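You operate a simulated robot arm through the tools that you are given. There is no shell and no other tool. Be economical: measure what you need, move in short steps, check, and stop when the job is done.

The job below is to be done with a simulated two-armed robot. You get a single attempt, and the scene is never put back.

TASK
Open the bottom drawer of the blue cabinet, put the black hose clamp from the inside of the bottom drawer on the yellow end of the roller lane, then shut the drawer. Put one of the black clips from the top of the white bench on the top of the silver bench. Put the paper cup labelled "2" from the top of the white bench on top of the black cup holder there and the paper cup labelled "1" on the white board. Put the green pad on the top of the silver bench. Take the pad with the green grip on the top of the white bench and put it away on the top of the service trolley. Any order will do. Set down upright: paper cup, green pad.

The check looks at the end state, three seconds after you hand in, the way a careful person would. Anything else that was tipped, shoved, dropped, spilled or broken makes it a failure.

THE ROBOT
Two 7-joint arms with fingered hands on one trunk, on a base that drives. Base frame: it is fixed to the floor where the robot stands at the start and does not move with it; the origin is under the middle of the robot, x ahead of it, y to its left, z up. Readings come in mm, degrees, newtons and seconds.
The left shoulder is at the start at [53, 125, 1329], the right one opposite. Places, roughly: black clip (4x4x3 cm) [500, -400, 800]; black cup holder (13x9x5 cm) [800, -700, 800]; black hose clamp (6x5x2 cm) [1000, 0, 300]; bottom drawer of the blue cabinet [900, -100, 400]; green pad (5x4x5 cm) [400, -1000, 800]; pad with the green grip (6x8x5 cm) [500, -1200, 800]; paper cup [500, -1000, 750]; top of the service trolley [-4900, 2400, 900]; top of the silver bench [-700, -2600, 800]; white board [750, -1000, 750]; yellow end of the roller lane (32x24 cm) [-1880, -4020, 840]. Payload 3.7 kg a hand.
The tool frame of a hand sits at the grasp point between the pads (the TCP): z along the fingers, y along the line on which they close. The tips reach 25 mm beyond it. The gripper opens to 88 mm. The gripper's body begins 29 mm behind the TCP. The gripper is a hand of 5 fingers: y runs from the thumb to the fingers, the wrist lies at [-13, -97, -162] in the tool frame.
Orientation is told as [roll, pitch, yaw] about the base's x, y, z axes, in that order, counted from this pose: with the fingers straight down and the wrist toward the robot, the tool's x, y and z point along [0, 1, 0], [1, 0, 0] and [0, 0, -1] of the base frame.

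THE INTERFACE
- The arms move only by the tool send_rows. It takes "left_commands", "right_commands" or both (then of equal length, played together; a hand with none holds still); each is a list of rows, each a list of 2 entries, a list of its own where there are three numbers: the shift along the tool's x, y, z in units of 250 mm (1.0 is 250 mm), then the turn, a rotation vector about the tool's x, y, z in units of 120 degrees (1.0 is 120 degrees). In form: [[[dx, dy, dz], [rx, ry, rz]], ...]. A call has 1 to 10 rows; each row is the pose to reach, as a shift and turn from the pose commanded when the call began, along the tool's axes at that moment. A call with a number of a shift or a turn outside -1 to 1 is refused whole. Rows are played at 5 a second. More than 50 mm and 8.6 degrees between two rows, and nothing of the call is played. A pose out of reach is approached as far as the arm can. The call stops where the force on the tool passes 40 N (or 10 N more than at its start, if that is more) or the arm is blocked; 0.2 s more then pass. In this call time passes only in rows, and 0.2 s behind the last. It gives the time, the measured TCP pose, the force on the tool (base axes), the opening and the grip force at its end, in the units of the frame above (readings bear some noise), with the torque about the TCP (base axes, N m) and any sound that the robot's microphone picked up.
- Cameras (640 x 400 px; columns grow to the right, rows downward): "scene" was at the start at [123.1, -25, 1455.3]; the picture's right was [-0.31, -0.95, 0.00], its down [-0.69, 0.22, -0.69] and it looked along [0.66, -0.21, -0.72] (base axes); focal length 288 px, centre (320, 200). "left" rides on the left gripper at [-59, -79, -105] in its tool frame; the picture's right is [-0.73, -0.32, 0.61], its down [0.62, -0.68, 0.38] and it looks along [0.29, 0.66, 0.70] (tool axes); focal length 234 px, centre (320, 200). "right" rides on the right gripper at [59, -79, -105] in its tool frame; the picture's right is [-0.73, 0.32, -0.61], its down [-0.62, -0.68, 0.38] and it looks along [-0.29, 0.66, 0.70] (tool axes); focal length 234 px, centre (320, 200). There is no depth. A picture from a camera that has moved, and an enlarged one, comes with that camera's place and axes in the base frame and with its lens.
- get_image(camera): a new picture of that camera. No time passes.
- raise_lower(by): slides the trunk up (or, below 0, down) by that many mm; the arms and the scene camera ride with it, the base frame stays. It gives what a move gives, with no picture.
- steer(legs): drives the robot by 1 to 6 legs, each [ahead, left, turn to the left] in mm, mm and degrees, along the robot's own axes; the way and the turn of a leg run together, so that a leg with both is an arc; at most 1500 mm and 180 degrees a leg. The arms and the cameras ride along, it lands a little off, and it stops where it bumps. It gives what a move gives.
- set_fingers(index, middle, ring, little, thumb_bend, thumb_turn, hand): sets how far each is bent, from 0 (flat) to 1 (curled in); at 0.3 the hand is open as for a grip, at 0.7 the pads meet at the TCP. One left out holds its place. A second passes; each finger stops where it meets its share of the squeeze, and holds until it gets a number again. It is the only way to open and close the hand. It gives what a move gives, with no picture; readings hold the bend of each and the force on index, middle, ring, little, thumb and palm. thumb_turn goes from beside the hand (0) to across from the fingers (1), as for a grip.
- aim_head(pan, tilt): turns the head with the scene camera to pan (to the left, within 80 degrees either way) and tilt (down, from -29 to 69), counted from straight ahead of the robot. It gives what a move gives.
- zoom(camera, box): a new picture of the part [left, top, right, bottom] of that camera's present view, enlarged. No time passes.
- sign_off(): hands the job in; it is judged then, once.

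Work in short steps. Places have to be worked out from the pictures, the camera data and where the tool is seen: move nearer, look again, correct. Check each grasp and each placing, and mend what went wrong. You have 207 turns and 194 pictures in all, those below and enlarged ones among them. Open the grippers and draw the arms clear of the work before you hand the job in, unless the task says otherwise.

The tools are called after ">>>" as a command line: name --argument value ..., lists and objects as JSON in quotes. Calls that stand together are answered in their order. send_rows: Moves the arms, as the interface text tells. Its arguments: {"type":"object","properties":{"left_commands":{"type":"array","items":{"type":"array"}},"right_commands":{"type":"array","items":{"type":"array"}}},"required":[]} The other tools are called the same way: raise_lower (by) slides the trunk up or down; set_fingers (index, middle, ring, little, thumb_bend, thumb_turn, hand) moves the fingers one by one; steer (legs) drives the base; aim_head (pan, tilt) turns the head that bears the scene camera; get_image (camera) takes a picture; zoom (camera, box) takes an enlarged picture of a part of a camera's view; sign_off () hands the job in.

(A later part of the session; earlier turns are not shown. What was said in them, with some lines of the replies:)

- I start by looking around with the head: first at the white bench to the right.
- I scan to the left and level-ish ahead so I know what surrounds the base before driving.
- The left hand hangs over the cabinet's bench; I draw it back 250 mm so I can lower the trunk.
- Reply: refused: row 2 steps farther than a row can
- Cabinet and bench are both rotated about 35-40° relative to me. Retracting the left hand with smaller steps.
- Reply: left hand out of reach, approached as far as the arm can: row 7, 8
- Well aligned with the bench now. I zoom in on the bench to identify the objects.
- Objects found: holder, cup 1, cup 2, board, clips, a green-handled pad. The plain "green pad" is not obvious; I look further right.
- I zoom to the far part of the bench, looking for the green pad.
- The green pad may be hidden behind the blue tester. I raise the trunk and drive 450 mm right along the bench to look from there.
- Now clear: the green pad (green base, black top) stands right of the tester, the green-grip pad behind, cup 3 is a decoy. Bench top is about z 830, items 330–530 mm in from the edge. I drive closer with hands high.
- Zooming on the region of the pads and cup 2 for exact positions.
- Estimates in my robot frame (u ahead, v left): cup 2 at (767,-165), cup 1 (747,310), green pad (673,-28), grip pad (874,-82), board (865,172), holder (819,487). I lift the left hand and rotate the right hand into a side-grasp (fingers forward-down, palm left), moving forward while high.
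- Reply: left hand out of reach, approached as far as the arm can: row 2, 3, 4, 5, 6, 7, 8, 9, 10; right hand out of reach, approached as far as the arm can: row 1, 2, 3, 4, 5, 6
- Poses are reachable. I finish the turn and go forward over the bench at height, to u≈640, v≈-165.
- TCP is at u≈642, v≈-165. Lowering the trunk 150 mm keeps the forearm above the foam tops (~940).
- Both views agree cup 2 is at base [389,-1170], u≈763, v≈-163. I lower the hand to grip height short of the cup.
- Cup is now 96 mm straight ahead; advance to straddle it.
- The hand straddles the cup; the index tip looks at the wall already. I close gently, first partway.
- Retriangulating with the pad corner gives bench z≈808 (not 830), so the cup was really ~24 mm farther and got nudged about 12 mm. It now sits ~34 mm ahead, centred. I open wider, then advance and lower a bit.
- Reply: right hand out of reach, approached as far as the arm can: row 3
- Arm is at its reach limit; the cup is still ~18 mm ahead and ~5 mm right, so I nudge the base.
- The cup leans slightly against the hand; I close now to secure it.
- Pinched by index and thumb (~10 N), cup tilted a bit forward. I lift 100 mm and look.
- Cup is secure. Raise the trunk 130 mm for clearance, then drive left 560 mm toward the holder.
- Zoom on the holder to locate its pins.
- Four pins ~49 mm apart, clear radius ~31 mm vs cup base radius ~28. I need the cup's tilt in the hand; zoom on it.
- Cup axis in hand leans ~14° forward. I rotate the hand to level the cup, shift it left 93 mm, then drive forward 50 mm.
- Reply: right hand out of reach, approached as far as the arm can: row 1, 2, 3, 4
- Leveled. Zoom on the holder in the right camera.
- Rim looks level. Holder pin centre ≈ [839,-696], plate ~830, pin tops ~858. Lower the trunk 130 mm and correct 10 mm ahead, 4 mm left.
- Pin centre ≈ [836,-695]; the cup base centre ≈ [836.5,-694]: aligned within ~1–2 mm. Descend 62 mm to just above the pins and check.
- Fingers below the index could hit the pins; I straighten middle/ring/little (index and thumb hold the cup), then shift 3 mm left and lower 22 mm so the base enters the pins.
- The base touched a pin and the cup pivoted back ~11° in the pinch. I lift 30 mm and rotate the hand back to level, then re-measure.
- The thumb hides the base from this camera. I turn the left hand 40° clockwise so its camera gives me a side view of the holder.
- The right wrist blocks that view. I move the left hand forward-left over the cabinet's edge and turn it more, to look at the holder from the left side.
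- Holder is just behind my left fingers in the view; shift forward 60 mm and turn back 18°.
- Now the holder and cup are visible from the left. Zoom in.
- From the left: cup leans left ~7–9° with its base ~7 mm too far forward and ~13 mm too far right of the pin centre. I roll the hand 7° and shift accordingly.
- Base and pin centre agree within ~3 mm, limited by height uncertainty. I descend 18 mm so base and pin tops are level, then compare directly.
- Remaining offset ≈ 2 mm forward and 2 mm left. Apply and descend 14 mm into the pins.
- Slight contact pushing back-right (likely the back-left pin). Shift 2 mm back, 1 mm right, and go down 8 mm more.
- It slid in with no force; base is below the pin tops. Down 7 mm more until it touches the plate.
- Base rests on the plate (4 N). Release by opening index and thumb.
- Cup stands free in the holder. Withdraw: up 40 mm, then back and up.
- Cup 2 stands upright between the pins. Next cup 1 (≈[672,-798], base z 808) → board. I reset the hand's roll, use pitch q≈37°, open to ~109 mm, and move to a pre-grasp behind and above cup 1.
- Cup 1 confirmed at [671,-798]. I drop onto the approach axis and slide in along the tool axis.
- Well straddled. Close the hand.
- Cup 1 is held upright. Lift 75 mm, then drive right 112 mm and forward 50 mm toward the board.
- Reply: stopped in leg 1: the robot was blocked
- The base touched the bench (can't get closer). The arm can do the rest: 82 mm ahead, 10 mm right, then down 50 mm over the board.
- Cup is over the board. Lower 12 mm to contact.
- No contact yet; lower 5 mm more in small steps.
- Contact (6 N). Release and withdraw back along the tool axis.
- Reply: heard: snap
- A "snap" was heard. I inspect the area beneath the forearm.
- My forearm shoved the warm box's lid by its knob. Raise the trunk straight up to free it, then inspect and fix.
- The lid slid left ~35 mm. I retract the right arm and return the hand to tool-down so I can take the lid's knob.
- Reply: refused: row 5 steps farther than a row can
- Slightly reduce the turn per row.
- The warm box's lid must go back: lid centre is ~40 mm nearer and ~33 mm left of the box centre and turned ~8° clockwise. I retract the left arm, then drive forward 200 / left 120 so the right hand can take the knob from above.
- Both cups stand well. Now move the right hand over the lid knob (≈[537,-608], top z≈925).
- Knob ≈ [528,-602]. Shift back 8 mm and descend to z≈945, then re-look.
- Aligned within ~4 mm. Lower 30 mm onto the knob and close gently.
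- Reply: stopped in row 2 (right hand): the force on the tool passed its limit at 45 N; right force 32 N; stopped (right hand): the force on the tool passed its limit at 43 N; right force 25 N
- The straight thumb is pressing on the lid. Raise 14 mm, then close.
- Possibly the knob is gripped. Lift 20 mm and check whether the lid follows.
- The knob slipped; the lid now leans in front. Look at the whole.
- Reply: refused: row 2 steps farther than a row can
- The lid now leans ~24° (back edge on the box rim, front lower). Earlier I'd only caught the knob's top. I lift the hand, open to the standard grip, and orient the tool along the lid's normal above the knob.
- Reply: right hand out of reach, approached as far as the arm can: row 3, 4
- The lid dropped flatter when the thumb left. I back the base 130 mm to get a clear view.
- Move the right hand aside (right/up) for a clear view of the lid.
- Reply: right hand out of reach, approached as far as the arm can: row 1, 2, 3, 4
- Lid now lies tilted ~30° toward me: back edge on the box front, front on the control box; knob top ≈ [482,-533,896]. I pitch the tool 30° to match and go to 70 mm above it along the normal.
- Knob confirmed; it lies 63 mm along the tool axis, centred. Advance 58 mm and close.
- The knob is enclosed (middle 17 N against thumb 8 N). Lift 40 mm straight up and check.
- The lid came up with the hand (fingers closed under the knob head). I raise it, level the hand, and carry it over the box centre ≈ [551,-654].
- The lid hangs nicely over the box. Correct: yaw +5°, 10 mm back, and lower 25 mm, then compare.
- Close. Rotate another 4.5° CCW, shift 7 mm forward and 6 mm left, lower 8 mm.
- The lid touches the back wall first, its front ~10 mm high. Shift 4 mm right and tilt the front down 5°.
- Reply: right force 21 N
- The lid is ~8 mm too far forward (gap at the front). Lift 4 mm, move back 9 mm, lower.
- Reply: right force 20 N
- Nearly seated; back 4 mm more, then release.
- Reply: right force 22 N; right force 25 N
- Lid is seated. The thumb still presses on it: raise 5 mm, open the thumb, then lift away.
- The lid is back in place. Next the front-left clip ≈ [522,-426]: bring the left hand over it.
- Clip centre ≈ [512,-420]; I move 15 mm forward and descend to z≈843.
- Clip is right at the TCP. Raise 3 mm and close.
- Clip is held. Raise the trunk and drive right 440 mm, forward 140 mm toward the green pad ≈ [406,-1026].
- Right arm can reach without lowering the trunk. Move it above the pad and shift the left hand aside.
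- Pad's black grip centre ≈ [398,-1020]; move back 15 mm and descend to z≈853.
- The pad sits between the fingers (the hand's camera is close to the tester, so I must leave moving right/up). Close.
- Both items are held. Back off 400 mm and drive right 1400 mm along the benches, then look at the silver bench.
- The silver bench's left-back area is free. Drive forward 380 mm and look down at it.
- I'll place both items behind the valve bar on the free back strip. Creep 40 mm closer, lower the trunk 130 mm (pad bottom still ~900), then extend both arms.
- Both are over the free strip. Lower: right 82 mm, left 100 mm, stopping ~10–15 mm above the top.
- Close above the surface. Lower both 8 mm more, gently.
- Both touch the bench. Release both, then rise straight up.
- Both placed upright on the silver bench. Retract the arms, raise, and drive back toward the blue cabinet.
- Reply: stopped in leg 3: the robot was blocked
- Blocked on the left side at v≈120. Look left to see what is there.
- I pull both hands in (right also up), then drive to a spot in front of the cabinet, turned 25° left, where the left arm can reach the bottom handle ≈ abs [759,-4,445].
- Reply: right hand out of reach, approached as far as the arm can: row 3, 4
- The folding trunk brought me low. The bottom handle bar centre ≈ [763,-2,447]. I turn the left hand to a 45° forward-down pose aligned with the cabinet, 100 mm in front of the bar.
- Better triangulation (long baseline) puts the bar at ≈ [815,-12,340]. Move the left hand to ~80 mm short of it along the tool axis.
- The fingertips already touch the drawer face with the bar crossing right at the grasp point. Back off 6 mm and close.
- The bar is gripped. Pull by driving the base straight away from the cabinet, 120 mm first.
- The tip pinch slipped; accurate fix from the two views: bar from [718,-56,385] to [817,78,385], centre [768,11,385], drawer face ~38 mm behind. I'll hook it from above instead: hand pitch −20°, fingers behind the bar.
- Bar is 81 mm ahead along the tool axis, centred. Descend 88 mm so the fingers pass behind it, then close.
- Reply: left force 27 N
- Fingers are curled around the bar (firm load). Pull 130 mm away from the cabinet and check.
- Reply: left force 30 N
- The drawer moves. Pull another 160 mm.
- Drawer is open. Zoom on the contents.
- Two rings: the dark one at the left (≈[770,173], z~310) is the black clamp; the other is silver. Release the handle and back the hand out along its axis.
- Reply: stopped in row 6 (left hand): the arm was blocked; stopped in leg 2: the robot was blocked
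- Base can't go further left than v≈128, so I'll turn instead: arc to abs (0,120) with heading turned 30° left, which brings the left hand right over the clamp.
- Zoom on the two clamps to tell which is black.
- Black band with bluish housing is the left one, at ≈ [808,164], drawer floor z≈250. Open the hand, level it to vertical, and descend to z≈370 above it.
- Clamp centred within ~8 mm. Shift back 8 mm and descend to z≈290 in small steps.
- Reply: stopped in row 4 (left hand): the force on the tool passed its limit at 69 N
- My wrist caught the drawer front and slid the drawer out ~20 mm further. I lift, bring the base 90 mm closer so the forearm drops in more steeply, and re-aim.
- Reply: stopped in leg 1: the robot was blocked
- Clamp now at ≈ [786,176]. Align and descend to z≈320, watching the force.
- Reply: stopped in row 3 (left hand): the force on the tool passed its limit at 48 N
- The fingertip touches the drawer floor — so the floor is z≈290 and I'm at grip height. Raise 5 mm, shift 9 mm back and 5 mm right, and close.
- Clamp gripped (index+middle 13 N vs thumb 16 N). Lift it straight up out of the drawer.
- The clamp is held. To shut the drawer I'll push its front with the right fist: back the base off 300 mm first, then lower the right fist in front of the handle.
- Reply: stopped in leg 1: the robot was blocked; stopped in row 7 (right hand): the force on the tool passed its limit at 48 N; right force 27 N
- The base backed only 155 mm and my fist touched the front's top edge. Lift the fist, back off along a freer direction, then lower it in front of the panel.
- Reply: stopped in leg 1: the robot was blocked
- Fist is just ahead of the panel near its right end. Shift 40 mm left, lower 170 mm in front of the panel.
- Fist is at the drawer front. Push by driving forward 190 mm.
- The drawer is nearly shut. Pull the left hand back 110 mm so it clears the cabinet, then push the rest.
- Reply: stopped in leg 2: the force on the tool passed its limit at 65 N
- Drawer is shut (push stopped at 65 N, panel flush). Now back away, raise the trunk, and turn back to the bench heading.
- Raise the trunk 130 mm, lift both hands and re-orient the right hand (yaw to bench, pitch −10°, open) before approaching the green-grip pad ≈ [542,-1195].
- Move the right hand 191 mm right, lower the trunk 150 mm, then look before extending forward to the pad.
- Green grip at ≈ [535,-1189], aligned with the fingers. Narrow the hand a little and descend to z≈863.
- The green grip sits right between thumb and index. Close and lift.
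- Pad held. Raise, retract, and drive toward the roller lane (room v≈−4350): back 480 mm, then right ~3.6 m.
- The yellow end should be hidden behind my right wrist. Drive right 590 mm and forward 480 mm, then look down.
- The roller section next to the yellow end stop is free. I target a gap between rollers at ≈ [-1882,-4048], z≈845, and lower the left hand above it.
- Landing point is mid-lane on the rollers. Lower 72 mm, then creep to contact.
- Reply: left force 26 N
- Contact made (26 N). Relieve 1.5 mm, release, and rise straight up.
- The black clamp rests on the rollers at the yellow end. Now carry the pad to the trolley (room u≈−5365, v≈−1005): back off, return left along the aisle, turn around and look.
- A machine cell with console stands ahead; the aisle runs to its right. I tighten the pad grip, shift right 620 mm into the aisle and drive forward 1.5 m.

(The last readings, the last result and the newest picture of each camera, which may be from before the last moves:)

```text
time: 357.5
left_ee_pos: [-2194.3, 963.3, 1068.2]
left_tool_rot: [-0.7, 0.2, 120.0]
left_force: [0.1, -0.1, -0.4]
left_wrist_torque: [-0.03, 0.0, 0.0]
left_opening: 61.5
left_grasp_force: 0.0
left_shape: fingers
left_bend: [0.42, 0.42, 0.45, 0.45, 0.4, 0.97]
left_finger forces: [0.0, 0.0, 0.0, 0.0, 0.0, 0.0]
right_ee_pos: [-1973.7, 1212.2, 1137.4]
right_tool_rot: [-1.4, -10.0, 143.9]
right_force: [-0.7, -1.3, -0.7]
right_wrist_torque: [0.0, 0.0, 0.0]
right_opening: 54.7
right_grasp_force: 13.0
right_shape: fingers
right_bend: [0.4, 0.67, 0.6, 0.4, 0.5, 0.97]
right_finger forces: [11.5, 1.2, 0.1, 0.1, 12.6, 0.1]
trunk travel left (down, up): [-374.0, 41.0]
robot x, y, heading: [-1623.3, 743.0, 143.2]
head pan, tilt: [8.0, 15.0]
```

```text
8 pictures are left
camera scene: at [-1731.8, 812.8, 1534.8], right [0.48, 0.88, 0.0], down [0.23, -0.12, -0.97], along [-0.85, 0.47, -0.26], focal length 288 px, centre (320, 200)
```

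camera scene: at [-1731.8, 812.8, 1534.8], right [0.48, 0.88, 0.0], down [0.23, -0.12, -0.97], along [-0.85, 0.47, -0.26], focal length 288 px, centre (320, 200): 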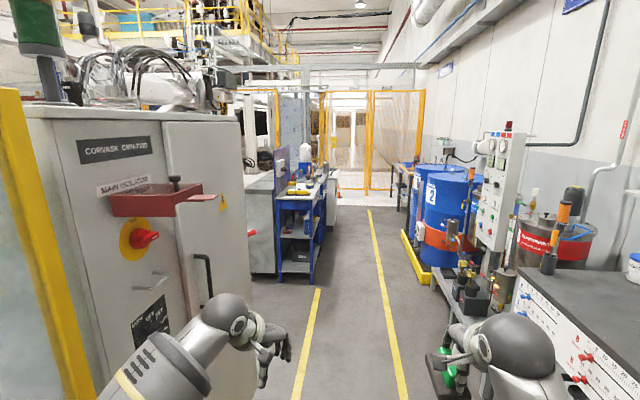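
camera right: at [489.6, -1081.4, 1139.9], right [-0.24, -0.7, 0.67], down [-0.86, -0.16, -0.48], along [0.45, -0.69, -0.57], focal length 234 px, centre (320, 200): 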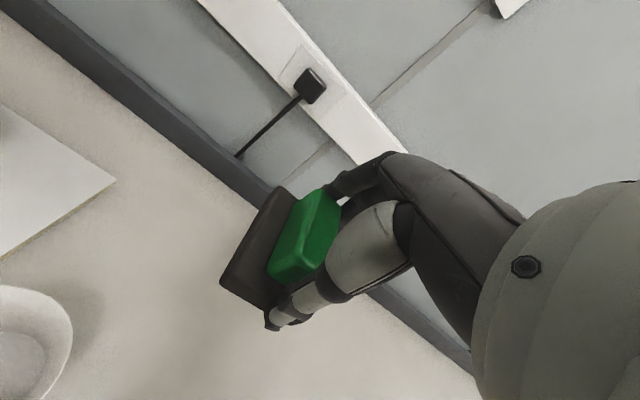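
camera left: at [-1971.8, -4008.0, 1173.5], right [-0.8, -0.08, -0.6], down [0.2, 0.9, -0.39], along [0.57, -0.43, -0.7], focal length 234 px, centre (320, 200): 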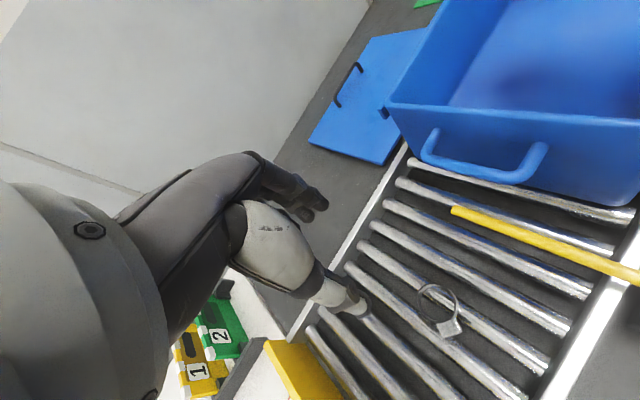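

Zoom toward the blue-framed unit on the left of the aisle, where the trolley should be.

>>> zoom --camera "scene" --box '[240, 130, 360, 290]'

```text
2.50 times, centred on (300, 210) of scene
camera zoom: at [-1731.8, 812.8, 1534.8], right [0.48, 0.88, 0.0], down [0.23, -0.12, -0.97], along [-0.85, 0.47, -0.26], focal length 720 px, centre (370, 175)
```

zoom: 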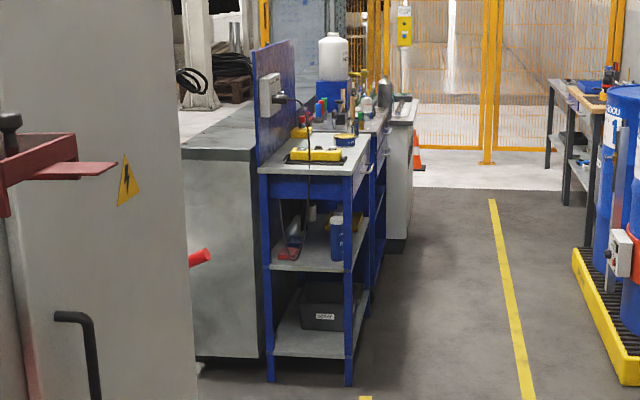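

Two blue units; the hint matches the second one. Drive forward 2.2 m along the aisle and look again from closer.

>>> steer --legs '[[1200, -40, 0], [1000, -30, 0.5]]'

>>> aim_head --pan 35 --tilt 22

>>> get_image --camera "scene"

```text
time: 368.4
left_ee_pos: [-3922.6, 2318.8, 1068.5]
left_tool_rot: [-0.6, 0.1, 120.8]
left_force: [0.0, -0.5, 0.5]
left_wrist_torque: [0.01, 0.01, 0.0]
left_opening: 61.3
left_grasp_force: 0.0
left_shape: fingers
left_bend: [0.42, 0.42, 0.45, 0.45, 0.4, 0.97]
left_finger forces: [0.1, 0.0, 0.0, 0.0, 0.0, 0.0]
right_ee_pos: [-3706.3, 2571.4, 1136.5]
right_tool_rot: [-1.3, -9.9, 145.1]
right_force: [-0.2, 0.8, -0.7]
right_wrist_torque: [-0.01, -0.03, 0.01]
right_opening: 54.9
right_grasp_force: 12.8
right_shape: fingers
right_bend: [0.4, 0.67, 0.6, 0.4, 0.5, 0.97]
right_finger forces: [11.5, 1.4, 0.0, 0.1, 12.6, 0.0]
trunk travel left (down, up): [-374.0, 41.0]
robot x, y, heading: [-3343.1, 2110.9, 144.1]
head pan, tilt: [8.0, 15.0]
```

```text
time: 369.3
left_ee_pos: [-3922.1, 2319.4, 1068.8]
left_tool_rot: [-0.7, 0.2, 120.7]
left_force: [0.8, 0.6, -0.7]
left_wrist_torque: [0.0, 0.01, -0.01]
left_opening: 61.4
left_grasp_force: 0.1
left_shape: fingers
left_bend: [0.42, 0.42, 0.45, 0.45, 0.4, 0.97]
left_finger forces: [0.0, 0.0, 0.0, 0.0, 0.0, 0.0]
right_ee_pos: [-3706.4, 2570.8, 1136.9]
right_tool_rot: [-1.4, -9.9, 145.1]
right_force: [-1.0, -0.2, -0.8]
right_wrist_torque: [0.0, -0.01, 0.01]
right_opening: 54.8
right_grasp_force: 12.3
right_shape: fingers
right_bend: [0.4, 0.67, 0.6, 0.4, 0.5, 0.97]
right_finger forces: [11.5, 1.3, 0.1, 0.0, 12.5, 0.0]
trunk travel left (down, up): [-374.0, 41.0]
robot x, y, heading: [-3347.7, 2112.1, 143.8]
head pan, tilt: [35.0, 22.0]
```

```text
6 pictures are left
camera scene: at [-3467.4, 2133.5, 1523.4], right [0.02, 1.0, 0.0], down [0.37, -0.01, -0.93], along [-0.93, 0.02, -0.37], focal length 288 px, centre (320, 200)
```

scene: 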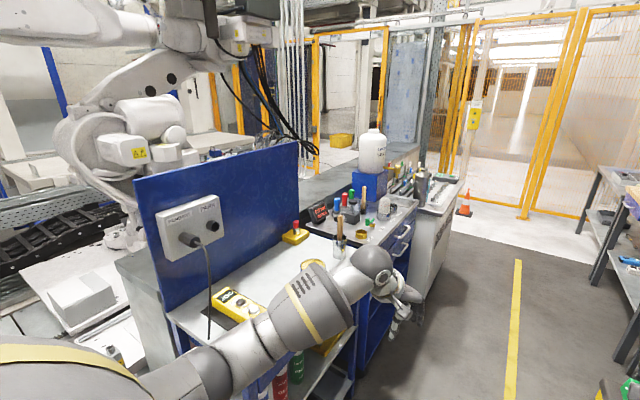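

The second unit (silver top with tools, at [-4900,2400]) is the service trolley. Zoom to find a free spot.

>>> zoom --camera "scene" --box '[290, 150, 450, 270]'

```text
3.33 times, centred on (370, 210) of scene
camera zoom: at [-3467.4, 2133.5, 1523.4], right [0.02, 1.0, 0.0], down [0.37, -0.01, -0.93], along [-0.93, 0.02, -0.37], focal length 960 px, centre (153, 167)
```

zoom: 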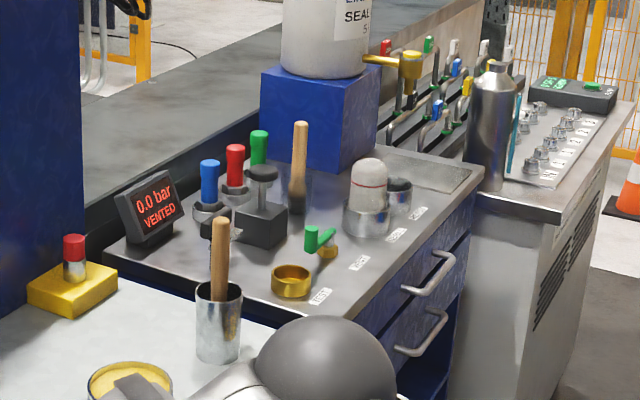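

There is an empty perforated mat at the trolley's far-right corner, ≈ [-5000,2636,~905]. I retract both arms, drive 1.46 m ahead beside the trolley, and turn left 90° to face it.

>>> send_rows --right_commands '[[[0, -0.15, -0.02], [0, 0, 0]], [[0, -0.3, -0.05], [0, 0, 0]], [[0, -0.45, -0.08], [0, 0, 0]], [[0, -0.6, -0.1], [0, 0, 0]], [[0, -0.75, -0.13], [0, 0, 0]], [[0, -0.88, -0.15], [0, 0, 0]]]' --left_commands '[[[0, -0.14, -0.05], [0, 0, 0]], [[0, -0.28, -0.1], [0, 0, 0]], [[0, -0.42, -0.15], [0, 0, 0]], [[0, -0.56, -0.2], [0, 0, 0]], [[0, -0.7, -0.25], [0, 0, 0]], [[0, -0.82, -0.3], [0, 0, 0]]]'

>>> steer --legs '[[1462, 0, -0.5], [0, 0, 90]]'

>>> aim_head --pan -10 --tilt 38

>>> get_image --camera "scene"

```text
time: 370.7
left_ee_pos: [-3816.5, 2140.9, 1145.3]
left_tool_rot: [-0.7, 0.2, 120.9]
left_force: [-0.3, -0.6, 0.6]
left_wrist_torque: [0.05, -0.01, 0.0]
left_opening: 61.6
left_grasp_force: 0.1
left_shape: fingers
left_bend: [0.42, 0.42, 0.45, 0.45, 0.4, 0.97]
left_finger forces: [0.0, 0.0, 0.1, 0.1, 0.0, 0.0]
right_ee_pos: [-3582.9, 2469.1, 1112.8]
right_tool_rot: [-1.5, -10.1, 145.0]
right_force: [0.1, 0.2, -0.2]
right_wrist_torque: [0.02, -0.01, 0.02]
right_opening: 54.2
right_grasp_force: 12.5
right_shape: fingers
right_bend: [0.4, 0.67, 0.6, 0.4, 0.5, 0.97]
right_finger forces: [11.4, 1.2, 0.0, 0.1, 12.4, 0.0]
right hand out of reach, approached as far as the arm can: row 4, 5, 6
trunk travel left (down, up): [-374.0, 41.0]
robot x, y, heading: [-3346.9, 2110.0, 144.3]
head pan, tilt: [35.0, 22.0]
```

```text
time: 382.1
left_ee_pos: [-4597.6, 2520.3, 1144.8]
left_tool_rot: [-0.7, 0.2, -148.1]
left_force: [-0.4, 0.4, 0.1]
left_wrist_torque: [-0.01, 0.0, -0.01]
left_opening: 61.3
left_grasp_force: 0.0
left_shape: fingers
left_bend: [0.42, 0.42, 0.45, 0.45, 0.4, 0.97]
left_finger forces: [0.1, 0.0, 0.0, 0.0, 0.1, 0.0]
right_ee_pos: [-4929.4, 2747.7, 1111.3]
right_tool_rot: [-1.4, -9.9, -124.0]
right_force: [0.5, -0.3, -0.2]
right_wrist_torque: [-0.03, -0.01, 0.01]
right_opening: 54.2
right_grasp_force: 12.1
right_shape: fingers
right_bend: [0.4, 0.67, 0.6, 0.4, 0.5, 0.97]
right_finger forces: [11.1, 1.3, 0.0, 0.0, 12.1, 0.0]
trunk travel left (down, up): [-374.0, 41.0]
robot x, y, heading: [-4578.7, 2995.3, -125.0]
head pan, tilt: [35.0, 22.0]
```

```text
time: 383.2
left_ee_pos: [-4597.8, 2519.7, 1143.9]
left_tool_rot: [-0.6, 0.2, -148.1]
left_force: [-0.4, -0.2, -0.7]
left_wrist_torque: [0.04, 0.04, -0.03]
left_opening: 61.4
left_grasp_force: 0.1
left_shape: fingers
left_bend: [0.42, 0.42, 0.45, 0.45, 0.4, 0.97]
left_finger forces: [0.0, 0.0, 0.1, 0.0, 0.0, 0.0]
right_ee_pos: [-4929.3, 2747.8, 1112.2]
right_tool_rot: [-1.4, -9.9, -124.0]
right_force: [0.0, -0.1, -0.7]
right_wrist_torque: [-0.01, 0.03, -0.02]
right_opening: 54.2
right_grasp_force: 12.0
right_shape: fingers
right_bend: [0.4, 0.67, 0.6, 0.4, 0.5, 0.97]
right_finger forces: [11.3, 1.2, 0.0, 0.0, 12.1, 0.1]
trunk travel left (down, up): [-374.0, 41.0]
robot x, y, heading: [-4571.9, 2992.3, -124.8]
head pan, tilt: [-10.0, 38.0]
```

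```text
4 pictures are left
camera scene: at [-4653.8, 2899.7, 1498.2], right [-0.71, 0.71, 0.0], down [0.43, 0.44, -0.79], along [-0.56, -0.56, -0.62], focal length 288 px, centre (320, 200)
```

scene: 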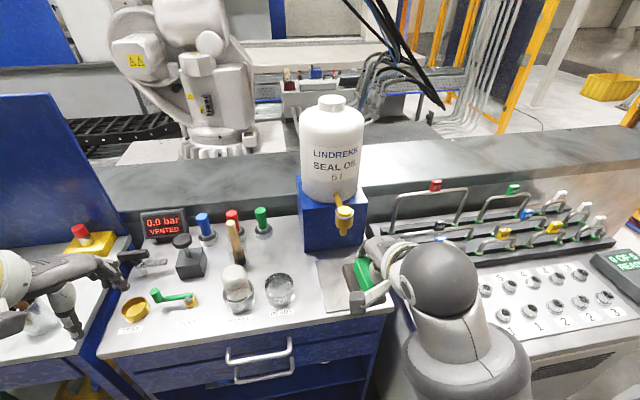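

The mat at ≈ [-4980,2645] is free, just ahead-left of my right hand. Move 100 mm ahead, 15 mm left, then lower to ~15 mm above the top.

>>> send_rows --right_commands '[[[0.02, 0.13, 0.023], [0, 0, 0]], [[0.04, 0.26, 0.046], [0, 0, 0]], [[0.06, 0.394, 0.069], [0, 0, 0]], [[0.06, 0.37, 0.22], [0, 0, 0]], [[0.06, 0.34, 0.4], [0, 0, 0]], [[0.06, 0.306, 0.56], [0, 0, 0]]]'

>>> get_image --camera "right"

```text
time: 384.6
left_ee_pos: [-4597.7, 2520.4, 1144.5]
left_tool_rot: [-0.6, 0.2, -148.0]
left_force: [-0.1, 0.1, -0.4]
left_wrist_torque: [-0.02, 0.01, 0.01]
left_opening: 61.4
left_grasp_force: 0.2
left_shape: fingers
left_bend: [0.42, 0.42, 0.45, 0.45, 0.4, 0.97]
left_finger forces: [0.0, 0.0, 0.0, 0.0, 0.1, 0.0]
right_ee_pos: [-4974.5, 2657.4, 985.7]
right_tool_rot: [-1.5, -9.9, -124.0]
right_force: [0.1, 0.6, -1.1]
right_wrist_torque: [-0.01, 0.02, -0.01]
right_opening: 54.1
right_grasp_force: 12.2
right_shape: fingers
right_bend: [0.4, 0.67, 0.6, 0.4, 0.5, 0.97]
right_finger forces: [11.1, 1.2, 0.0, 0.1, 12.0, 0.1]
trunk travel left (down, up): [-374.0, 41.0]
robot x, y, heading: [-4568.4, 2992.7, -124.9]
head pan, tilt: [-10.0, 38.0]
```

```text
3 pictures are left
camera right: at [-4870.8, 2704.1, 1074.4], right [-0.71, 0.22, 0.67], down [-0.19, 0.86, -0.48], along [-0.68, -0.46, -0.57], focal length 234 px, centre (320, 200)
```

right: 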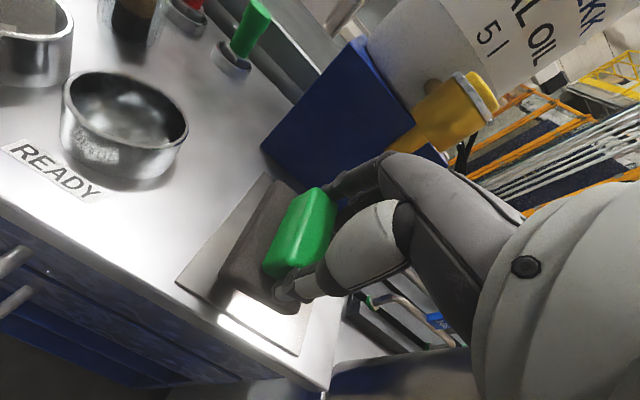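

The pad is right over the mat. Lower 16 mm, then creep until contact.

>>> send_rows --right_commands '[[[0, -0.005, 0.03], [0, 0, 0]], [[0, -0.011, 0.063], [0, 0, 0]]]'

>>> send_rows --right_commands '[[[0, -0.003, 0.014], [0, 0, 0]], [[0, -0.005, 0.028], [0, 0, 0]]]'

```text
time: 385.2
left_ee_pos: [-4598.7, 2519.4, 1144.1]
left_tool_rot: [-0.7, 0.2, -148.1]
left_force: [-0.9, -0.4, 0.1]
left_wrist_torque: [-0.01, 0.0, -0.01]
left_opening: 61.2
left_grasp_force: 0.1
left_shape: fingers
left_bend: [0.42, 0.42, 0.45, 0.45, 0.4, 0.97]
left_finger forces: [0.0, 0.1, 0.0, 0.1, 0.0, 0.0]
right_ee_pos: [-4975.5, 2659.5, 970.7]
right_tool_rot: [-1.5, -9.9, -124.0]
right_force: [-0.1, -0.5, -0.5]
right_wrist_torque: [-0.01, 0.02, 0.04]
right_opening: 54.0
right_grasp_force: 12.4
right_shape: fingers
right_bend: [0.4, 0.67, 0.6, 0.4, 0.5, 0.97]
right_finger forces: [11.1, 1.2, 0.1, 0.0, 11.9, 0.1]
trunk travel left (down, up): [-374.0, 41.0]
robot x, y, heading: [-4574.5, 2993.6, -125.1]
head pan, tilt: [-10.0, 38.0]
```

```text
time: 385.8
left_ee_pos: [-4597.7, 2519.9, 1144.0]
left_tool_rot: [-0.8, 0.3, -148.1]
left_force: [0.9, 0.5, -0.5]
left_wrist_torque: [-0.01, -0.03, -0.03]
left_opening: 61.6
left_grasp_force: 0.0
left_shape: fingers
left_bend: [0.42, 0.42, 0.45, 0.45, 0.4, 0.97]
left_finger forces: [0.0, 0.0, 0.0, 0.0, 0.0, 0.1]
right_ee_pos: [-4976.4, 2659.3, 964.3]
right_tool_rot: [-1.4, -9.9, -124.0]
right_force: [-0.9, 1.2, -0.8]
right_wrist_torque: [-0.01, 0.01, 0.01]
right_opening: 54.3
right_grasp_force: 11.9
right_shape: fingers
right_bend: [0.4, 0.67, 0.6, 0.4, 0.5, 0.97]
right_finger forces: [11.1, 1.1, 0.0, 0.1, 12.0, 0.1]
trunk travel left (down, up): [-374.0, 41.0]
robot x, y, heading: [-4574.3, 2989.6, -125.0]
head pan, tilt: [-10.0, 38.0]
```

No contact yet; continue in 6 mm steps.

>>> send_rows --right_commands '[[[0, -0.002, 0.012], [0, 0, 0]], [[0, -0.004, 0.024], [0, 0, 0]]]'

>>> send_rows --right_commands '[[[0, -0.002, 0.012], [0, 0, 0]], [[0, -0.004, 0.024], [0, 0, 0]]]'

```text
time: 386.4
left_ee_pos: [-4598.0, 2519.4, 1144.7]
left_tool_rot: [-0.6, 0.2, -148.0]
left_force: [1.0, -0.5, -0.7]
left_wrist_torque: [-0.02, 0.01, -0.01]
left_opening: 61.6
left_grasp_force: 0.1
left_shape: fingers
left_bend: [0.42, 0.42, 0.45, 0.45, 0.4, 0.97]
left_finger forces: [0.0, 0.0, 0.0, 0.0, 0.1, 0.1]
right_ee_pos: [-4975.5, 2660.3, 958.0]
right_tool_rot: [-1.4, -9.7, -124.0]
right_force: [-0.1, 0.1, -0.8]
right_wrist_torque: [0.01, -0.01, -0.01]
right_opening: 53.9
right_grasp_force: 12.3
right_shape: fingers
right_bend: [0.4, 0.67, 0.6, 0.4, 0.5, 0.97]
right_finger forces: [11.2, 1.2, 0.0, 0.0, 11.9, 0.1]
trunk travel left (down, up): [-374.0, 41.0]
robot x, y, heading: [-4572.2, 2987.1, -124.8]
head pan, tilt: [-10.0, 38.0]
```

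```text
time: 387.0
left_ee_pos: [-4598.1, 2519.6, 1145.2]
left_tool_rot: [-0.7, 0.2, -148.1]
left_force: [0.8, -0.4, 0.2]
left_wrist_torque: [-0.01, 0.0, 0.01]
left_opening: 61.6
left_grasp_force: 0.1
left_shape: fingers
left_bend: [0.42, 0.42, 0.45, 0.45, 0.4, 0.97]
left_finger forces: [0.0, 0.1, 0.1, 0.0, 0.0, 0.0]
right_ee_pos: [-4976.6, 2659.2, 952.0]
right_tool_rot: [-1.3, -9.9, -124.0]
right_force: [0.4, 0.2, -1.3]
right_wrist_torque: [-0.03, -0.01, 0.04]
right_opening: 53.6
right_grasp_force: 12.3
right_shape: fingers
right_bend: [0.4, 0.67, 0.6, 0.4, 0.5, 0.97]
right_finger forces: [11.2, 1.1, 0.0, 0.0, 12.1, 0.1]
trunk travel left (down, up): [-374.0, 41.0]
robot x, y, heading: [-4570.0, 2992.2, -125.0]
head pan, tilt: [-10.0, 38.0]
```

>>> send_rows --right_commands '[[[0, -0.002, 0.012], [0, 0, 0]], [[0, -0.004, 0.024], [0, 0, 0]]]'

>>> send_rows --right_commands '[[[0, -0.002, 0.01], [0, 0, 0]], [[0, -0.004, 0.02], [0, 0, 0]]]'

>>> get_image --camera "right"

```text
time: 387.6
left_ee_pos: [-4596.8, 2520.3, 1144.6]
left_tool_rot: [-0.7, 0.2, -148.1]
left_force: [-0.7, 0.0, 0.4]
left_wrist_torque: [0.01, 0.0, 0.02]
left_opening: 61.5
left_grasp_force: 0.1
left_shape: fingers
left_bend: [0.42, 0.42, 0.45, 0.45, 0.4, 0.97]
left_finger forces: [0.1, 0.0, 0.1, 0.0, 0.0, 0.0]
right_ee_pos: [-4976.4, 2660.5, 946.1]
right_tool_rot: [-1.4, -9.9, -124.0]
right_force: [-0.1, 0.7, 0.1]
right_wrist_torque: [0.0, -0.03, -0.01]
right_opening: 53.9
right_grasp_force: 12.1
right_shape: fingers
right_bend: [0.4, 0.67, 0.6, 0.4, 0.5, 0.97]
right_finger forces: [11.2, 1.2, 0.0, 0.1, 12.1, 0.0]
trunk travel left (down, up): [-374.0, 41.0]
robot x, y, heading: [-4574.8, 2990.4, -125.1]
head pan, tilt: [-10.0, 38.0]
```

```text
time: 388.2
left_ee_pos: [-4597.4, 2520.5, 1145.4]
left_tool_rot: [-0.7, 0.2, -148.1]
left_force: [-0.4, -0.3, 0.0]
left_wrist_torque: [-0.06, 0.01, -0.02]
left_opening: 61.6
left_grasp_force: 0.0
left_shape: fingers
left_bend: [0.42, 0.42, 0.45, 0.45, 0.4, 0.97]
left_finger forces: [0.0, 0.1, 0.0, 0.0, 0.0, 0.1]
right_ee_pos: [-4975.7, 2659.6, 938.8]
right_tool_rot: [-1.5, -9.9, -124.1]
right_force: [-0.2, -0.3, -0.7]
right_wrist_torque: [0.01, 0.01, 0.02]
right_opening: 54.1
right_grasp_force: 12.0
right_shape: fingers
right_bend: [0.4, 0.67, 0.6, 0.4, 0.5, 0.97]
right_finger forces: [11.2, 1.3, 0.0, 0.0, 12.0, 0.1]
trunk travel left (down, up): [-374.0, 41.0]
robot x, y, heading: [-4570.2, 2989.1, -125.0]
head pan, tilt: [-10.0, 38.0]
```

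```text
2 pictures are left
camera right: at [-4872.9, 2706.0, 1029.3], right [-0.71, 0.22, 0.67], down [-0.19, 0.86, -0.48], along [-0.68, -0.46, -0.57], focal length 234 px, centre (320, 200)
```

right: 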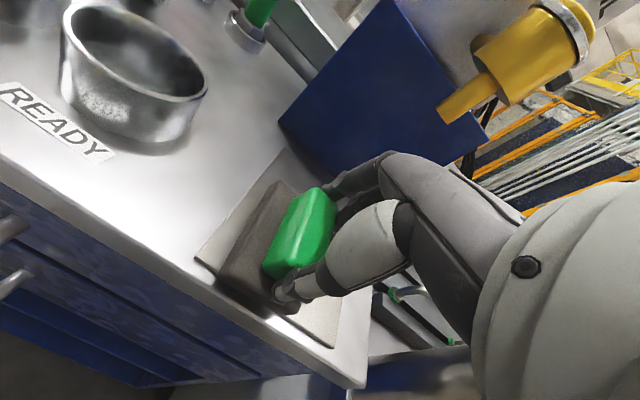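

The mat top is ≈ z 880; only a few millimetres remain. Continue in small steps.

>>> send_rows --right_commands '[[[0, -0.002, 0.01], [0, 0, 0]], [[0, -0.003, 0.018], [0, 0, 0]]]'

>>> send_rows --right_commands '[[[0, -0.002, 0.01], [0, 0, 0]], [[0, -0.003, 0.018], [0, 0, 0]]]'

```text
time: 388.8
left_ee_pos: [-4598.2, 2520.6, 1144.2]
left_tool_rot: [-0.6, 0.1, -148.2]
left_force: [-0.4, -0.2, 0.4]
left_wrist_torque: [0.0, 0.0, 0.02]
left_opening: 61.3
left_grasp_force: 0.1
left_shape: fingers
left_bend: [0.42, 0.42, 0.45, 0.45, 0.4, 0.97]
left_finger forces: [0.0, 0.1, 0.0, 0.0, 0.0, 0.0]
right_ee_pos: [-4975.7, 2660.4, 937.7]
right_tool_rot: [-1.4, -10.1, -123.9]
right_force: [0.3, -1.6, 6.8]
right_wrist_torque: [0.21, -0.06, -0.06]
right_opening: 53.9
right_grasp_force: 12.0
right_shape: fingers
right_bend: [0.39, 0.67, 0.6, 0.4, 0.51, 0.97]
right_finger forces: [12.1, 1.2, 0.0, 0.0, 11.5, 0.0]
trunk travel left (down, up): [-374.0, 41.0]
robot x, y, heading: [-4573.1, 2993.7, -124.7]
head pan, tilt: [-10.0, 38.0]
```

```text
time: 389.4
left_ee_pos: [-4596.9, 2520.3, 1145.4]
left_tool_rot: [-0.7, 0.1, -148.2]
left_force: [-0.5, -0.6, -1.0]
left_wrist_torque: [0.04, 0.03, 0.02]
left_opening: 61.3
left_grasp_force: 0.1
left_shape: fingers
left_bend: [0.42, 0.42, 0.45, 0.45, 0.4, 0.97]
left_finger forces: [0.1, 0.0, 0.1, 0.0, 0.1, 0.0]
right_ee_pos: [-4976.7, 2659.7, 934.9]
right_tool_rot: [-1.4, -10.5, -124.0]
right_force: [2.8, -0.5, 29.8]
right_wrist_torque: [0.62, -0.55, 0.02]
right_opening: 54.3
right_grasp_force: 23.0
right_shape: fingers
right_bend: [0.38, 0.67, 0.6, 0.4, 0.52, 0.97]
right_finger forces: [13.4, 1.0, 0.0, 0.0, 30.7, 0.1]
trunk travel left (down, up): [-374.0, 41.0]
robot x, y, heading: [-4572.3, 2994.6, -124.9]
head pan, tilt: [-10.0, 38.0]
```

Contact (30 N). Ease 3 mm, release, and rise straight up.

>>> send_rows --right_commands '[[[0, 0.001, -0.012], [0, 0, 0]]]'

>>> set_fingers --hand "right" --index 0.28 --middle 0.3 --ring 0.3 --little 0.3 --thumb_bend 0.3

>>> send_rows --right_commands '[[[0, 0.01, -0.06], [0, 0, 0]], [[0, 0.03, -0.16], [0, 0, 0]], [[0, 0.06, -0.33], [0, 0, 0]], [[0, 0.09, -0.5], [0, 0, 0]], [[0, 0.12, -0.67], [0, 0, 0]]]'

>>> get_image --camera "right"

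```text
time: 389.8
left_ee_pos: [-4596.9, 2519.6, 1145.1]
left_tool_rot: [-0.7, 0.1, -148.0]
left_force: [0.5, 0.4, 0.1]
left_wrist_torque: [-0.02, -0.01, 0.0]
left_opening: 61.4
left_grasp_force: 0.1
left_shape: fingers
left_bend: [0.42, 0.42, 0.45, 0.45, 0.4, 0.97]
left_finger forces: [0.0, 0.0, 0.0, 0.0, 0.0, 0.0]
right_ee_pos: [-4975.9, 2660.6, 935.4]
right_tool_rot: [-1.5, -10.2, -123.8]
right_force: [0.9, -4.5, 21.2]
right_wrist_torque: [0.34, -0.32, -0.02]
right_opening: 54.4
right_grasp_force: 17.8
right_shape: fingers
right_bend: [0.37, 0.67, 0.6, 0.4, 0.53, 0.97]
right_finger forces: [14.9, 1.0, 0.0, 0.1, 20.1, 0.1]
trunk travel left (down, up): [-374.0, 41.0]
robot x, y, heading: [-4571.1, 2995.3, -124.9]
head pan, tilt: [-10.0, 38.0]
```

```text
time: 390.8
left_ee_pos: [-4597.7, 2521.0, 1144.3]
left_tool_rot: [-0.7, 0.2, -148.1]
left_force: [-0.2, 0.1, 0.1]
left_wrist_torque: [0.0, -0.02, 0.0]
left_opening: 61.2
left_grasp_force: 0.0
left_shape: fingers
left_bend: [0.42, 0.42, 0.45, 0.45, 0.4, 0.97]
left_finger forces: [0.0, 0.1, 0.0, 0.0, 0.2, 0.0]
right_ee_pos: [-4977.3, 2660.5, 933.4]
right_tool_rot: [-1.3, -10.0, -124.0]
right_force: [-0.5, -0.1, -0.7]
right_wrist_torque: [0.0, 0.0, 0.01]
right_opening: 87.5
right_grasp_force: 0.0
right_shape: fingers
right_bend: [0.28, 0.3, 0.3, 0.3, 0.3, 0.97]
right_finger forces: [0.0, 0.0, 0.0, 0.0, 0.1, 0.0]
trunk travel left (down, up): [-374.0, 41.0]
robot x, y, heading: [-4572.7, 2993.3, -125.1]
head pan, tilt: [-10.0, 38.0]
```

```text
time: 392.0
left_ee_pos: [-4597.6, 2519.3, 1144.1]
left_tool_rot: [-0.8, 0.2, -148.2]
left_force: [0.3, 0.2, 0.5]
left_wrist_torque: [0.0, -0.05, -0.02]
left_opening: 61.4
left_grasp_force: 0.1
left_shape: fingers
left_bend: [0.42, 0.42, 0.45, 0.45, 0.4, 0.97]
left_finger forces: [0.0, 0.1, 0.0, 0.0, 0.0, 0.0]
right_ee_pos: [-4972.4, 2656.2, 1103.9]
right_tool_rot: [-1.5, -9.7, -124.1]
right_force: [0.4, 0.0, -0.9]
right_wrist_torque: [0.0, -0.04, -0.02]
right_opening: 87.3
right_grasp_force: 0.0
right_shape: fingers
right_bend: [0.28, 0.3, 0.3, 0.3, 0.3, 0.97]
right_finger forces: [0.1, 0.1, 0.0, 0.0, 0.1, 0.0]
trunk travel left (down, up): [-374.0, 41.0]
robot x, y, heading: [-4571.4, 2992.1, -124.8]
head pan, tilt: [-10.0, 38.0]
```

```text
1 pictures are left
camera right: at [-4868.2, 2702.9, 1192.4], right [-0.71, 0.22, 0.67], down [-0.19, 0.86, -0.48], along [-0.68, -0.46, -0.57], focal length 234 px, centre (320, 200)
```

right: 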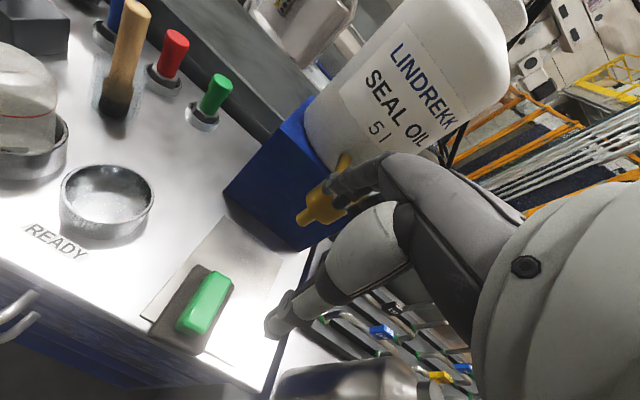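

The pad lies flat on the trolley's mat. Draw the arm clear of the trolley.

>>> send_rows --right_commands '[[[0, -0.13, -0.03], [0, 0, 0]], [[0, -0.26, -0.06], [0, 0, 0]], [[0, -0.4, -0.09], [0, 0, 0]], [[0, -0.5, -0.12], [0, 0, 0]]]'

>>> set_fingers --hand "left" --index 0.3 --middle 0.3 --ring 0.3 --little 0.3 --thumb_bend 0.3

>>> get_image --camera "scene"

```text
time: 393.0
left_ee_pos: [-4599.7, 2519.4, 1143.9]
left_tool_rot: [-0.8, 0.2, -148.1]
left_force: [0.1, -0.5, -0.5]
left_wrist_torque: [-0.02, 0.0, -0.02]
left_opening: 61.4
left_grasp_force: 0.1
left_shape: fingers
left_bend: [0.42, 0.42, 0.45, 0.45, 0.4, 0.97]
left_finger forces: [0.0, 0.0, 0.0, 0.0, 0.1, 0.1]
right_ee_pos: [-4912.5, 2744.6, 1103.5]
right_tool_rot: [-1.6, -9.8, -124.0]
right_force: [-0.6, 0.2, -0.2]
right_wrist_torque: [0.02, -0.02, -0.02]
right_opening: 87.4
right_grasp_force: 0.1
right_shape: fingers
right_bend: [0.28, 0.3, 0.3, 0.3, 0.3, 0.97]
right_finger forces: [0.0, 0.0, 0.0, 0.1, 0.0, 0.1]
right hand out of reach, approached as far as the arm can: row 4
trunk travel left (down, up): [-374.0, 41.0]
robot x, y, heading: [-4574.6, 2994.0, -124.9]
head pan, tilt: [-10.0, 38.0]
```

```text
time: 394.0
left_ee_pos: [-4596.9, 2519.1, 1144.9]
left_tool_rot: [-0.8, 0.2, -148.0]
left_force: [-0.6, -0.4, 0.3]
left_wrist_torque: [0.04, 0.0, 0.0]
left_opening: 84.3
left_grasp_force: 0.1
left_shape: fingers
left_bend: [0.3, 0.3, 0.3, 0.3, 0.3, 0.97]
left_finger forces: [0.0, 0.1, 0.0, 0.0, 0.0, 0.1]
right_ee_pos: [-4912.7, 2743.4, 1104.2]
right_tool_rot: [-1.4, -9.8, -124.0]
right_force: [-0.1, 0.5, -1.4]
right_wrist_torque: [0.03, -0.01, 0.01]
right_opening: 87.0
right_grasp_force: 0.0
right_shape: fingers
right_bend: [0.28, 0.3, 0.3, 0.3, 0.3, 0.97]
right_finger forces: [0.1, 0.1, 0.0, 0.0, 0.0, 0.0]
trunk travel left (down, up): [-374.0, 41.0]
robot x, y, heading: [-4570.4, 2993.0, -124.9]
head pan, tilt: [-10.0, 38.0]
```

```text
0 pictures are left
camera scene: at [-4653.9, 2899.8, 1498.2], right [-0.71, 0.71, 0.0], down [0.43, 0.44, -0.79], along [-0.56, -0.56, -0.62], focal length 288 px, centre (320, 200)
```

scene: 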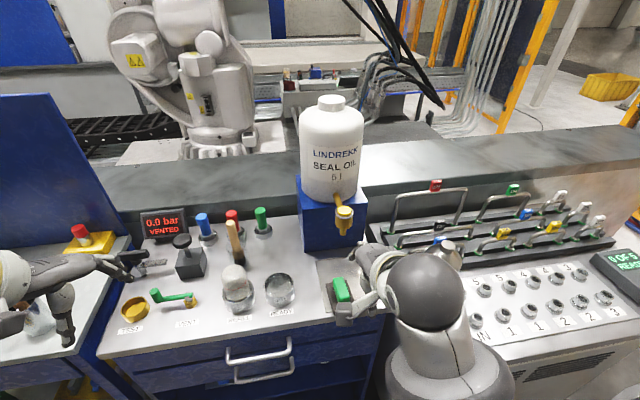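

Everything is placed, both hands are open and the arms are clear of the work. Handing in.

>>> sign_off

```text
The job is handed in.
```

I handed the job in with every item placed. On the way my forearm knocked the lid off the warm box on the white bench. I put the lid back on the box, with a "snap" heard when it happened.

- **Hose clamp:** the black clamp is on the rollers by the yellow end stop, and the bottom drawer is shut.
- **Black clip and green pad:** both are on the free back strip of the silver bench, the pad upright.
- **Paper cups:** cup 2 stands upright between the pins of the cup holder, and cup 1 stands upright on the white board.
- **Pad with the green grip:** it lies flat on the empty mat on the service trolley's top.

I last saw the lid, the cups and the cabinet in views taken while passing later, and nothing looked out of place. I did not go back for a final close look. The base also bumped the bench and something beside the cabinet a few times, but I saw nothing moved by that.
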